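You operate a simulated robot arm through the tools that you are given. There is no shell and no other tool. Be economical: measure what you need, move in short steps, check, and stop when the job is done.

Carry out the task below with a simulated robot arm. There is one attempt and no reset: what you move stays moved.

TASK
Stand the yellow bracket beside the felt pad. It goes on the side that lies toward x +0.0, y +1.0 (a direction in the base frame), with about 3 cm between them.
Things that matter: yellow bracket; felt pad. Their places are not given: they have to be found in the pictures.

It is judged by the outcome, as a careful person would: the job done as asked, and still so three seconds after it is handed in. It fails if anything else is knocked over, pushed out of place, dropped, spilled or broken.

THE ROBOT
A 6-joint arm with a two-finger parallel gripper, fixed in place. Base frame: the origin is at the foot of the arm, x ahead of it, y to its left, z up; the work surface is at about z = 0. Lengths are in mm, angles in rad, forces in N, time in s.
With the tool pointing down near the work surface it reaches from about 140 to 580 mm from the base axis. Its first joint turns from -1.152 to 1.152 rad. Payload 2.1 kg.
Tool frame: the origin (TCP) lies between the finger pads and is the grasp point; the fingertips stand 30 mm ahead of it; z points along the fingers, y is the line along which they close. The gripper opens to 94 mm. The fingers are 28 mm wide and 10 mm thick; the gripper's body (50 by 96 mm) begins 55 mm behind the TCP.
Orientation is that of the tool frame in the base frame, as a unit quaternion [w, x, y, z]. With the fingers straight down and closing along the base's y, the tool's x points along the base's -x, its y along +y and its z along -z.

THE INTERFACE
- The arm moves only by the tool apply_moves. Its argument "rows" is a list of rows, each a list of 4 numbers: the shift along the base's x, y, z in units of 25 mm (1.0 is 25 mm), then the turn about the base's z in units of 4 degrees (1.0 is 4 degrees). In form: [[dx, dy, dz, twist], ...]. A call has 1 to 8 rows; each row shifts and turns the commanded pose from where the row before left it. "hand" is the opening, from 0 (shut) to 1 (fully open), set as the call begins (left out, the last holds). A call with a number of a shift or a turn outside -1 to 1 is refused whole. A row lasts 0.2 s, in which the tool goes at most 50 mm and 0.15 rad; a call with a longer step from one row to the next is refused whole, and so is a gripper value outside its range. A pose out of reach is approached as far as the arm can. The call stops where the force on the tool passes 40 N (or 10 N more than at its start, if that is more) or the arm is blocked; 0.2 s more then pass. The fingers move at their own pace (about 72 mm/s each) and stop on an object; they squeeze with about 42 N. The grip force told is the motor's: it shows also when the fingers shut on nothing. Time passes only in rows, and 0.2 s behind the last, so rows that do not move let the fingers close. It gives the time, the measured TCP pose, the force on the tool (base axes), the opening and the grip force at its end, in the units of the frame above (readings bear some noise).
- Cameras (640 x 400 px; columns grow to the right, rows downward): "scene" is fixed at [63.5, -386.4, 472]; the picture's right is [0.61, -0.79, 0.00], its down [-0.53, -0.41, -0.74] and it looks along [0.58, 0.45, -0.68] (base axes); focal length 223 px, centre (320, 200). "wrist" rides on the gripper at [-37, 0, -58] in the tool frame; the picture's right is [0.00, -1.00, 0.00], its down [0.97, 0.00, -0.24] and it looks along [0.24, 0.00, 0.97] (tool axes); focal length 218 px, centre (320, 200).
- snapshot(camera): a new picture of that camera. No time passes.
- measure_at(camera, pixels): for up to 12 pixels [column, row] of the newest picture of that camera ("zoom" is the newest enlarged one), the place [x, y, z] in the base frame of the surface seen there, good to about 2 mm. No time passes.
- inspect(camera, box): a new picture of the part [left, top, right, bottom] of that camera's present view, enlarged. No time passes.
- close_job(): hands the job in; it is judged then, once.

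Work in short steps. Measure before you move; look again where a grasp or a placing could have gone wrong, and mend it. You have 60 turns and 22 pictures in all, the two below and enlarged ones among them. Open the gripper and draw the arm clear of the work before you hand the job in, unless the task says otherwise; then end with one line.

The tools are called after "Request:" by a JSON object that holds its "api" and its "payload". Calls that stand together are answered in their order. apply_moves: Moves the arm, as the interface text tells. Its arguments: {"type":"object","properties":{"rows":{"type":"array","items":{"type":"array","items":{"type":"number"}}},"hand":{"type":"number"}},"required":["rows"]} The other tools are called the same way: snapshot (camera) takes a picture; measure_at (camera, pixels) gives the place of the surface under pixels of a picture; inspect (camera, box) takes an enlarged picture of a part of a camera's view; close_job () hands the job in.

At the start:

```text
clock: 0.0
tool_pos: [263.7, -99.4, 306.3]
tcp_rot: [0.001, 0.0, 1.0, 0.0]
wrist_force: [-0.3, -0.7, 0.1]
grip_width: 94.0
grasp_force: 0.1
```

scene: 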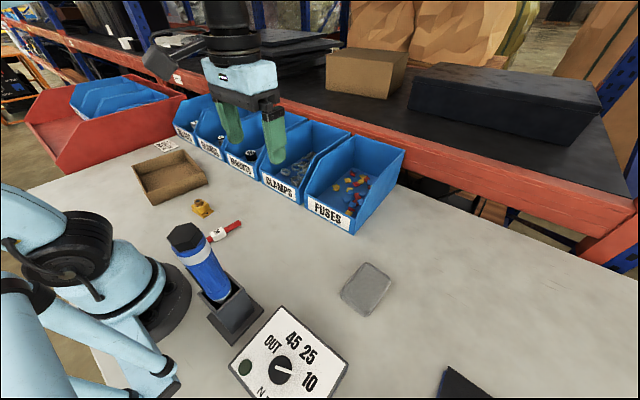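
wrist: 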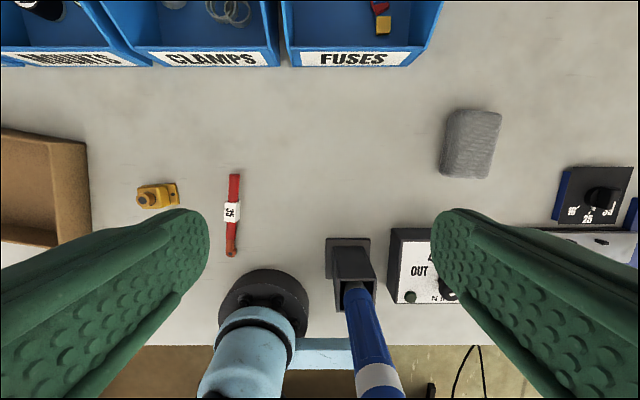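

The yellow bracket appears at scene (202,208) and wrist (157,195). The felt pad is at scene (367,289) and wrist (471,143). I'll enlarge the bracket and measure both.

Request:
{"api": "measure_at", "payload": {"camera": "wrist", "pixels": [[145, 200], [157, 195], [172, 193], [139, 188], [177, 205], [471, 143], [446, 112], [500, 114], [441, 174], [487, 180], [233, 210], [220, 120]]}}

Request:
{"api": "inspect", "payload": {"camera": "scene", "box": [170, 180, 250, 230]}}

Request:
{"api": "inspect", "payload": {"camera": "wrist", "box": [120, 160, 200, 210]}}

```text
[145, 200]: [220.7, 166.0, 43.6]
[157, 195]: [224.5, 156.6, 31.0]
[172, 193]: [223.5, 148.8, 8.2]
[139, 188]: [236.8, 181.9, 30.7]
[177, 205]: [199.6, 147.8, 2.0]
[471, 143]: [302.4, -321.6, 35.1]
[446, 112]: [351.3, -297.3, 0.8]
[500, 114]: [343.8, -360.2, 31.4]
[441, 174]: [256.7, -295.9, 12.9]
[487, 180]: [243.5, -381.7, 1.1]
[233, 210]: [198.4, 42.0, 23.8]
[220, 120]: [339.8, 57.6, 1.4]
```

```text
8.00 times, centred on (210, 205) of scene
```

zoom: 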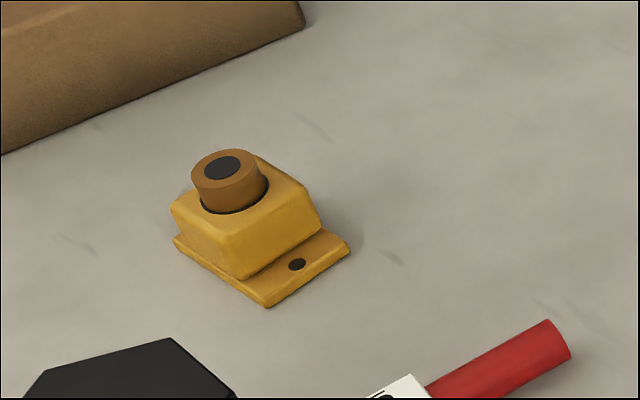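

```text
8.00 times, centred on (160, 185) of wrist
```

zoom: 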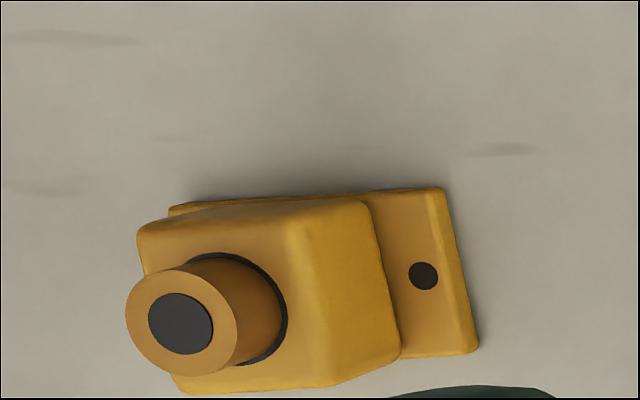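

The bracket stands on its flange: a block with a round boss on top. I'll measure its edges in the enlarged view.

Request:
{"api": "measure_at", "payload": {"camera": "zoom", "pixels": [[180, 320], [145, 235], [365, 205], [395, 355], [295, 230], [325, 380], [440, 192], [473, 350], [423, 275], [180, 385], [230, 215], [172, 208]]}}

Request:
{"api": "inspect", "payload": {"camera": "wrist", "box": [410, 90, 538, 170]}}

```text
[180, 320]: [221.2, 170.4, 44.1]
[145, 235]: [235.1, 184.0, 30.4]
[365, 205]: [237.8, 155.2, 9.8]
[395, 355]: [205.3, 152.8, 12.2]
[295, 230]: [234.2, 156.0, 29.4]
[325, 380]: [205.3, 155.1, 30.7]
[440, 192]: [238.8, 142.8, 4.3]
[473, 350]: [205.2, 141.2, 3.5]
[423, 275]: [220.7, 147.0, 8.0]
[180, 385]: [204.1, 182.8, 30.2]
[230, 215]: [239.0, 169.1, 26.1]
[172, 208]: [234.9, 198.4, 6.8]
```

```text
5.00 times, centred on (474, 130) of wrist
```

zoom: 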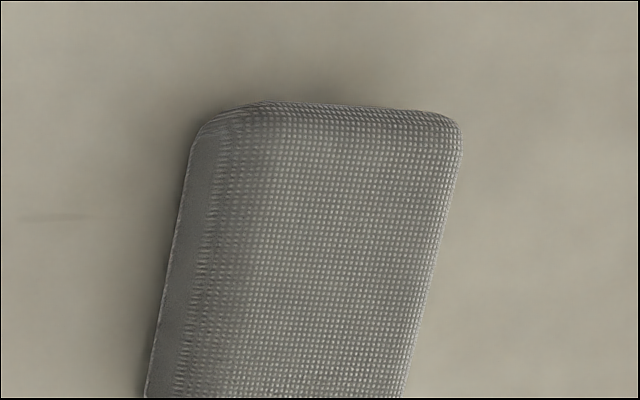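

Request:
{"api": "measure_at", "payload": {"camera": "zoom", "pixels": [[160, 290], [175, 230], [190, 160], [200, 130], [147, 390], [250, 120], [440, 125], [458, 160], [330, 260], [430, 280], [405, 390], [220, 300]]}}

Request:
{"api": "measure_at", "payload": {"camera": "scene", "pixels": [[366, 262], [395, 282], [368, 316], [340, 294], [345, 300], [205, 183], [163, 153], [145, 205], [230, 393], [265, 330], [348, 360], [300, 307]]}}

Request:
{"api": "measure_at", "payload": {"camera": "wrist", "pixels": [[441, 176], [465, 178], [487, 178], [445, 130], [452, 110], [88, 145], [88, 235], [60, 140], [395, 230], [425, 230], [360, 60], [366, 240]]}}

```text
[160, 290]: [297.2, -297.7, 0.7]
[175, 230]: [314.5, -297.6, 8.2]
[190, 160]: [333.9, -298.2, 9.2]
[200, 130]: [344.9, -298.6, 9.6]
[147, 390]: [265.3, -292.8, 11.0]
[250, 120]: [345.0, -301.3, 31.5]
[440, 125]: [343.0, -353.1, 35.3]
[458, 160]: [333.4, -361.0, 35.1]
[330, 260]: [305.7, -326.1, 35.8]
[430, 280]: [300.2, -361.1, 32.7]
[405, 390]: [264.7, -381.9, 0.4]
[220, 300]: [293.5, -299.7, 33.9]
```

```text
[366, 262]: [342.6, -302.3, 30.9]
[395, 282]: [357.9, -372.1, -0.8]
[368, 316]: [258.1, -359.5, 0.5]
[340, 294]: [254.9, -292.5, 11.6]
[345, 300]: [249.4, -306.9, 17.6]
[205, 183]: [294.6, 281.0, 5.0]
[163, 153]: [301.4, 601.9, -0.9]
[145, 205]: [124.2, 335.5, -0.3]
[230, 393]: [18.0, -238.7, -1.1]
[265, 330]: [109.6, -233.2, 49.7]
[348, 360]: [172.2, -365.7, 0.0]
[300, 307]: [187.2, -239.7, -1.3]
```

```text
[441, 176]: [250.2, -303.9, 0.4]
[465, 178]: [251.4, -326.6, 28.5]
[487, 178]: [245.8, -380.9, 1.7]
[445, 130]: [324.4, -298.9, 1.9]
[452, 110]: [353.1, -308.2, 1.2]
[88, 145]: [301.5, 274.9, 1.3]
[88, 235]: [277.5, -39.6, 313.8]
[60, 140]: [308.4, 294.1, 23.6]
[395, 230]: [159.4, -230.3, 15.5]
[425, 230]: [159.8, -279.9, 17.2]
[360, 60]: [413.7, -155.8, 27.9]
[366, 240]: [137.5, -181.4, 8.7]
```

Pad: +y face at about y=-296, x centre about 300, top z about 36. The bracket's base is centred near (221.5, 170), x 204–239 and y 141–198, with the block 29 mm wide in y and a yaw of about +3°. I'll move over it, keeping high.

Request:
{"api": "apply_moves", "payload": {"hand": 0.8, "rows": [[-0.21, 1, 0, 0], [-0.21, 1, 0, 0], [-0.21, 1, 0, 0], [-0.21, 1, 0, 0], [-0.21, 1, -0.5, 0], [-0.21, 1, -1, 0], [-0.21, 1, -1, 0.4], [-0.22, 1, -1, 0.4]]}}

Request:
{"api": "apply_moves", "payload": {"rows": [[0, 1, -0.5, 0], [0, 1, -0.7, 0], [0, 0.78, -0.55, 0], [0, 0, -1, 0], [0, 0, 0, 0]]}}

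Request:
{"api": "snapshot", "payload": {"camera": "wrist"}}

```text
clock: 1.8
tool_pos: [219.3, 99.7, 217.6]
tcp_rot: [0.0, -0.028, 1.0, 0.0]
wrist_force: [-0.5, -0.7, 0.3]
grip_width: 75.2
grasp_force: 0.0
```

```text
clock: 3.0
tool_pos: [220.1, 170.3, 150.2]
tcp_rot: [0.0, -0.027, 1.0, 0.0]
wrist_force: [-0.4, 0.0, -0.3]
grip_width: 75.3
grasp_force: 0.1
```

```text
16 pictures are left
```

wrist: 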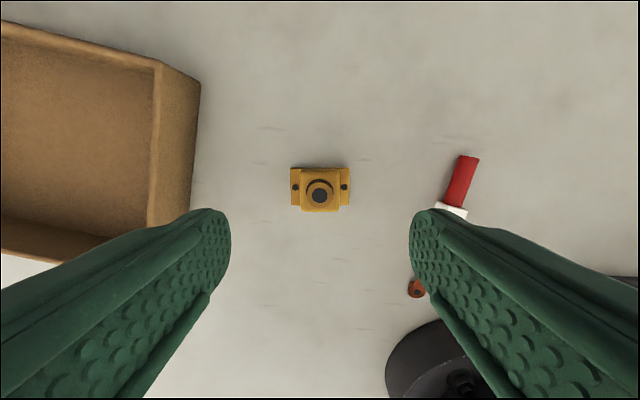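

The bracket is centred at (320,188) and square to the tool. I'll check the block edges and the tray clearance.

Request:
{"api": "measure_at", "payload": {"camera": "wrist", "pixels": [[292, 187], [348, 187], [303, 175], [337, 175], [320, 195], [320, 210], [320, 170], [197, 110], [190, 200], [296, 203], [344, 203]]}}

```text
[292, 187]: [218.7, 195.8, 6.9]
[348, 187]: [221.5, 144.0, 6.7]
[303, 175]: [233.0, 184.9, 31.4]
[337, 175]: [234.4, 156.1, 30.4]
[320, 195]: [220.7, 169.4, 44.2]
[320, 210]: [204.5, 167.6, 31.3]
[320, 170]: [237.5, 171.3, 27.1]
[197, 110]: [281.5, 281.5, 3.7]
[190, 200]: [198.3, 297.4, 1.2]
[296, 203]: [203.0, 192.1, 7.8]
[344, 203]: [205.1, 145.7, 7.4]
```

The block centre is (221,170), and the tray is well away. I'll descend to z=41, with the tips about 4 mm above the flange, then close.

Request:
{"api": "apply_moves", "payload": {"rows": [[0.03, 0, -1, 0], [0, 0, -1, 0], [0, 0, -1, 0], [0, 0, -0.9, 0], [0, 0, -0.45, 0], [0, 0, 0, 0]]}}

Request:
{"api": "apply_moves", "payload": {"hand": 0, "rows": [[0, 0, 0, 0], [0, 0, 0, 0], [0, 0, 0, 0], [0, 0, 0, 0]]}}

Request:
{"api": "snapshot", "payload": {"camera": "wrist"}}

```text
clock: 4.4
tool_pos: [221.2, 169.6, 40.7]
tcp_rot: [0.0, -0.028, 1.0, 0.0]
wrist_force: [0.6, 1.0, -0.7]
grip_width: 75.1
grasp_force: 0.0
```

```text
clock: 5.4
tool_pos: [221.1, 169.7, 40.3]
tcp_rot: [0.001, -0.028, 1.0, 0.0]
wrist_force: [-0.3, -0.7, 0.3]
grip_width: 33.3
grasp_force: 42.2
```

```text
15 pictures are left
```

wrist: 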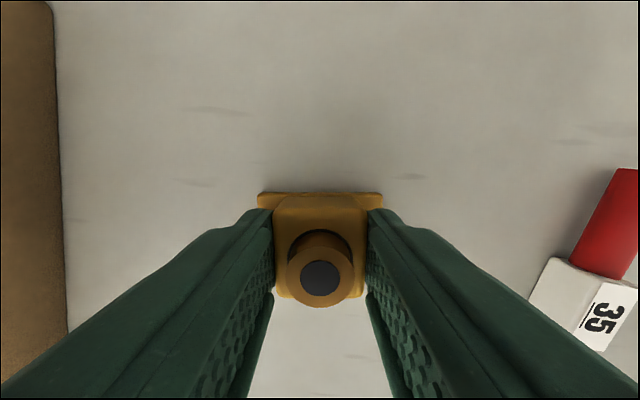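

The block is gripped at 33 mm. I'll lift it and check the hold.

Request:
{"api": "apply_moves", "payload": {"rows": [[0, 0, 0.5, 0], [0, 0, 1, 0], [0, 0, 1, 0], [0, 0, 1, 0], [0, 0, 1, 0], [0, 0, 1, 0], [0, 0, 1, 0], [0, 0, 0, 0]]}}

Request:
{"api": "snapshot", "payload": {"camera": "wrist"}}

```text
clock: 7.2
tool_pos: [219.1, 169.2, 207.8]
tcp_rot: [0.001, -0.028, 1.0, 0.0]
wrist_force: [-0.8, -1.1, -2.6]
grip_width: 33.3
grasp_force: 41.3
```

```text
14 pictures are left
```

wrist: 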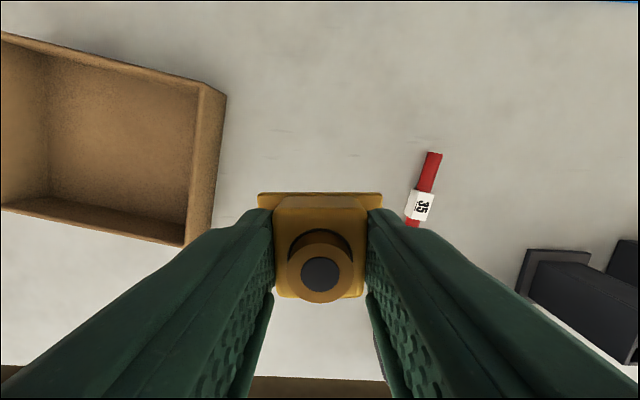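

The hold is firm. I'll carry it at height, moving x first, toward (300,-238) and turning it -6° to square with the pad.

Request:
{"api": "apply_moves", "payload": {"rows": [[1, 0, 0.5, 0], [1, -1, 0.5, 0], [1, -1, 0, 0], [0.12, -1, 0, 0], [0, -1, 0, 0], [0, -1, 0, 0], [0, -1, 0, 0], [0, -1, 0, 0]]}}

Request:
{"api": "apply_moves", "payload": {"rows": [[0, -1, 0, -0.5], [0, -1, 0, -0.5], [0, -1, 0, -0.5], [0, -1, 0, 0], [0, -1, 0, 0], [0, -1, 0, 0], [0, -1, 0, 0], [0, -1, 0, 0]]}}

Request:
{"api": "apply_moves", "payload": {"rows": [[0, -0.7, -0.5, 0], [0, -0.62, -1, 0], [0, 0, -1, 0], [0, 0, -1, 0], [0, 0, 0, 0]]}}

Request:
{"api": "snapshot", "payload": {"camera": "scene"}}

Request:
{"api": "snapshot", "payload": {"camera": "wrist"}}

```text
clock: 9.0
tool_pos: [300.9, -4.5, 229.9]
tcp_rot: [0.001, -0.028, 1.0, 0.0]
wrist_force: [-0.2, -0.1, -2.9]
grip_width: 33.2
grasp_force: 41.4
```

```text
clock: 10.8
tool_pos: [300.3, -207.3, 230.4]
tcp_rot: [0.0, 0.024, 1.0, 0.0]
wrist_force: [-0.3, -0.5, -3.3]
grip_width: 33.4
grasp_force: 41.7
```

```text
clock: 12.0
tool_pos: [301.7, -242.9, 141.3]
tcp_rot: [0.0, 0.024, 1.0, 0.0]
wrist_force: [0.1, -0.1, -2.7]
grip_width: 33.4
grasp_force: 42.1
```

```text
13 pictures are left
```

scene: 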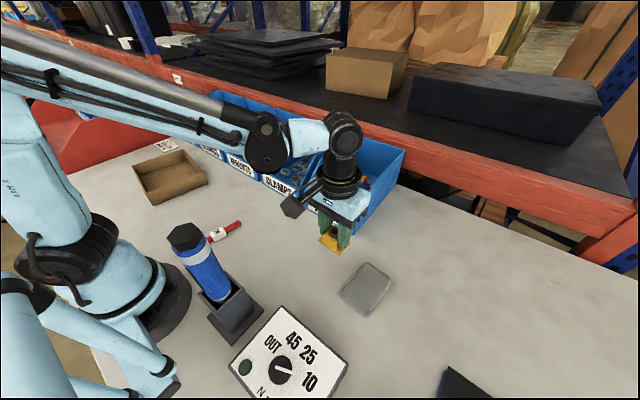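

```text
12 pictures are left
```

wrist: 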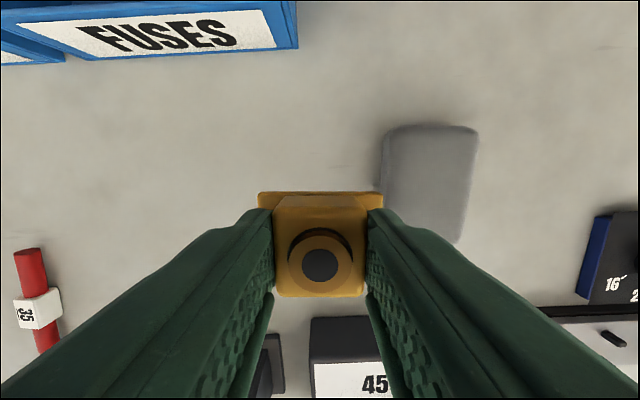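

I'll re-measure the pad's near edge from this closer view; the measured y is -243 against my intended -238.

Request:
{"api": "measure_at", "payload": {"camera": "wrist", "pixels": [[383, 150], [386, 150], [380, 175], [384, 185], [390, 210], [395, 145], [475, 150], [450, 235], [270, 200], [370, 195], [380, 205], [262, 200]]}}

Request:
{"api": "measure_at", "payload": {"camera": "scene", "pixels": [[345, 285], [342, 293], [350, 275], [358, 266], [368, 290]]}}

```text
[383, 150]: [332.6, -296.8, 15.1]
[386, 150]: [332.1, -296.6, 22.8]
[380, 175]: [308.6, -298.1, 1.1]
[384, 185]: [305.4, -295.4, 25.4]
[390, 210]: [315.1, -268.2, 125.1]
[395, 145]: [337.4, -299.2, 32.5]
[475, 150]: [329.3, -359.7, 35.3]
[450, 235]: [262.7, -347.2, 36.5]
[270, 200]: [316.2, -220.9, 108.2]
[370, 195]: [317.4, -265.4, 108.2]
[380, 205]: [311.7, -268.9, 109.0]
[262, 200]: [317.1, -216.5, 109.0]
```

```text
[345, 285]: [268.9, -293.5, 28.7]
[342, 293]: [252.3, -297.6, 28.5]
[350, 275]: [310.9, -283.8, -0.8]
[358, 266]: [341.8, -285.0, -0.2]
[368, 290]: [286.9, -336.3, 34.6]
```

The pad face is at y≈-296 and the flange end is at about -271, so I shift +5 mm in y. I then descend most of the way and check the pose.

Request:
{"api": "apply_moves", "payload": {"rows": [[0, 0.2, -1, 0], [0, 0, -1, 0], [0, 0, -1, 0], [0, 0, -0.6, 0], [0, 0, 0, 0]]}}

```text
clock: 13.2
tool_pos: [299.7, -233.4, 51.8]
tcp_rot: [0.0, 0.024, 1.0, -0.001]
wrist_force: [0.1, -0.4, -2.7]
grip_width: 33.3
grasp_force: 42.1
```

y now reads -233.4, so the earlier value was a tracking lag. I'll move back to -238 and lower by small steps.

Request:
{"api": "apply_moves", "payload": {"rows": [[0, -0.18, 0, 0], [0, 0, -0.2, 0], [0, 0, 0, 0], [0, 0, 0, 0]]}}

Request:
{"api": "snapshot", "payload": {"camera": "wrist"}}

```text
clock: 14.2
tool_pos: [298.9, -237.7, 46.4]
tcp_rot: [-0.001, 0.025, 1.0, -0.001]
wrist_force: [-0.5, 0.2, -1.6]
grip_width: 33.4
grasp_force: 41.8
```

```text
11 pictures are left
```

wrist: 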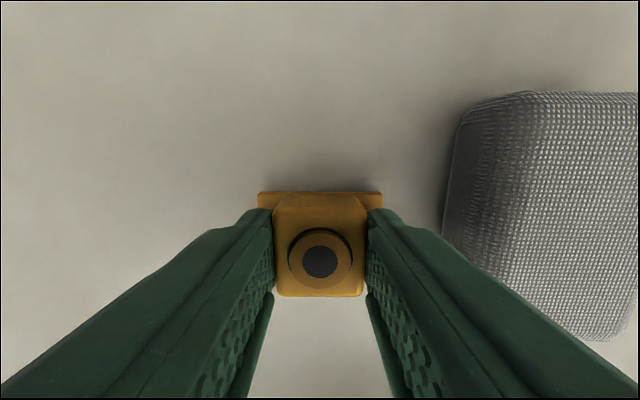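

Request:
{"api": "measure_at", "payload": {"camera": "wrist", "pixels": [[380, 200], [261, 200], [448, 200], [452, 170], [445, 220], [460, 120], [320, 280], [320, 196]]}}

```text
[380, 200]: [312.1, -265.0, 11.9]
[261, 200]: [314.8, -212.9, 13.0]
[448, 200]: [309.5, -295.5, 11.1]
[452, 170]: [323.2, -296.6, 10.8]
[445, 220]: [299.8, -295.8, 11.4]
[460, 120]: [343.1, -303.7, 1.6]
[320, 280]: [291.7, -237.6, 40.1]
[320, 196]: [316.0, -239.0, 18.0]
```

The flange end is at y≈-265.5 and the pad face at -295.5, a gap of about 30 mm. About 6 mm remains to the table, so I lower gently.

Request:
{"api": "apply_moves", "payload": {"rows": [[0, 0, -0.12, 0], [0, 0, -0.08, 0], [0, 0, -0.02, 0], [0, 0, 0, 0], [0, 0, 0, 0]]}}

```text
clock: 15.4
tool_pos: [301.3, -238.4, 40.3]
tcp_rot: [0.001, 0.024, 1.0, 0.0]
wrist_force: [-5.9, 6.8, 28.8]
grip_width: 33.1
grasp_force: 41.9
```

Contact shows as 29 N upward. I'll release to a moderate opening.

Request:
{"api": "apply_moves", "payload": {"hand": 0.58, "rows": [[0, 0, 0.02, 0], [0, 0, 0, 0], [0, 0, 0, 0]]}}

Request:
{"api": "apply_moves", "payload": {"rows": [[0, 0, 0.4, 0], [0, 0, 1, 0], [0, 0, 1, 0], [0, 0, 1, 0], [0, 0, 1, 0], [0, 0, 1, 0], [0, 0, 1, 0], [0, 0, 0, 0]]}}

Request:
{"api": "snapshot", "payload": {"camera": "wrist"}}

Request:
{"api": "snapshot", "payload": {"camera": "scene"}}

```text
clock: 16.2
tool_pos: [300.3, -238.2, 41.0]
tcp_rot: [0.001, 0.026, 1.0, 0.0]
wrist_force: [-0.7, -0.2, 0.2]
grip_width: 54.7
grasp_force: 0.0
```

```text
clock: 18.0
tool_pos: [298.8, -237.9, 202.2]
tcp_rot: [0.0, 0.024, 1.0, 0.0]
wrist_force: [-0.2, 1.1, 0.5]
grip_width: 54.5
grasp_force: 0.0
```

```text
10 pictures are left
```

wrist: 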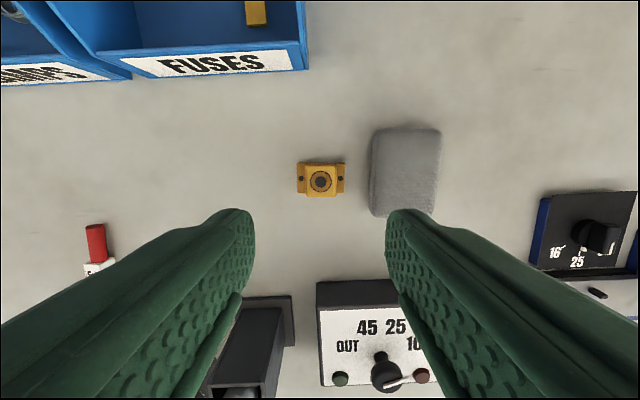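

```text
9 pictures are left
```

scene: 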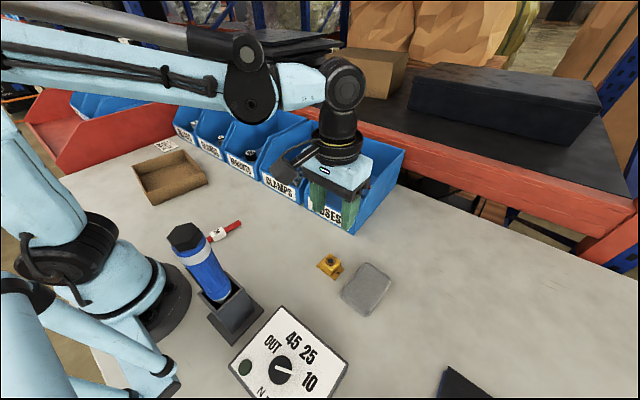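

The bracket stands upright beside the pad, and nothing else has moved. I'll make a final gap check and draw the arm back and open.

Request:
{"api": "measure_at", "payload": {"camera": "wrist", "pixels": [[343, 180], [298, 180], [370, 180], [371, 165], [369, 195], [320, 182]]}}

Request:
{"api": "apply_moves", "payload": {"hand": 1, "rows": [[0, 0, 1, 0], [0, 1, 1, 0], [0, 1, 1, 0], [0, 1, 0, 0], [0, 1, 0, 0], [0, 1, 0, 0], [0, 0, 0, 0]]}}

```text
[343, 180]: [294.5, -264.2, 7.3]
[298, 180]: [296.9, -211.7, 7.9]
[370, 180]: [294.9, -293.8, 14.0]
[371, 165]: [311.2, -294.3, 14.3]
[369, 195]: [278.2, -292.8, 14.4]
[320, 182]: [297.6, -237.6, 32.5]
```

```text
clock: 19.6
tool_pos: [298.7, -113.4, 276.1]
tcp_rot: [0.0, 0.025, 1.0, 0.001]
wrist_force: [-0.1, -0.5, 0.4]
grip_width: 94.0
grasp_force: 0.0
```

The boss centre measured z=32.5, where it was 44 before. I'll look closely at the bracket to check it.

Request:
{"api": "inspect", "payload": {"camera": "scene", "box": [300, 240, 380, 290]}}

```text
8.00 times, centred on (340, 265) of scene
```

zoom: 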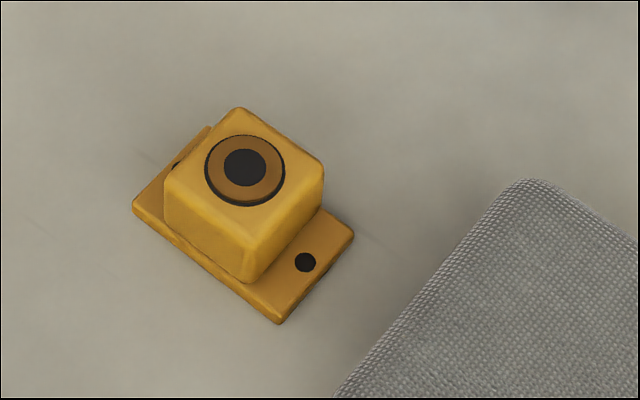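

The boss, originally raised 14 mm, now sits almost flush. I'll measure it, let some time pass and see whether it changes.

Request:
{"api": "measure_at", "payload": {"camera": "zoom", "pixels": [[245, 167], [222, 180], [240, 120], [300, 160], [245, 270], [305, 262], [278, 318], [350, 235], [137, 205], [175, 165]]}}

Request:
{"api": "apply_moves", "payload": {"rows": [[0, 0, 0, 0], [0, 0, 0, 0], [0, 0, 0, 0], [0, 0, 0, 0], [0, 0, 0, 0], [0, 0, 0, 0], [0, 0, 0, 0], [0, 0, 0, 0]]}}

Request:
{"api": "inspect", "payload": {"camera": "scene", "box": [300, 240, 380, 290]}}

```text
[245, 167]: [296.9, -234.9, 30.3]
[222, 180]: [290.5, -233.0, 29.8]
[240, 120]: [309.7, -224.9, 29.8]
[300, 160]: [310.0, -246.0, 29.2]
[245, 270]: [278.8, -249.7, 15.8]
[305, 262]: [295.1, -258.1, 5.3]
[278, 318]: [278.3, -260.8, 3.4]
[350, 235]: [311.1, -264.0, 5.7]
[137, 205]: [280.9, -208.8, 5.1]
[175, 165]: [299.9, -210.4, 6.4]
```

```text
clock: 21.4
tool_pos: [298.8, -113.3, 275.3]
tcp_rot: [0.0, 0.025, 1.0, 0.0]
wrist_force: [0.5, 0.0, -0.4]
grip_width: 93.9
grasp_force: 0.0
```

```text
8.00 times, centred on (340, 265) of scene
```

zoom: 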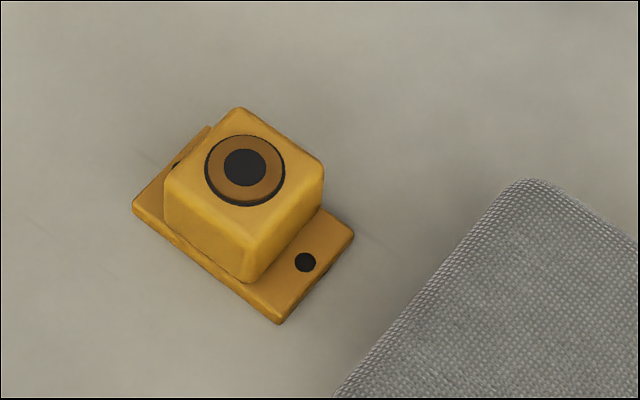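

The bracket and pad haven't changed over the last 1.8 s: the bracket is upright, with a gap of about 30 mm. The boss stays flush and there is no safe way to grip it. The arm is clear and open, so I hand the job in.

Request:
{"api": "close_job", "payload": {}}

```text
The job is handed in.
```

The yellow bracket stands upright on the felt pad's +y side with a gap of about 30 mm and nothing else moved, but its round centre boss, which stuck up about 14 mm at the start, sank flush with the block while I handled it, and I did not restore it.
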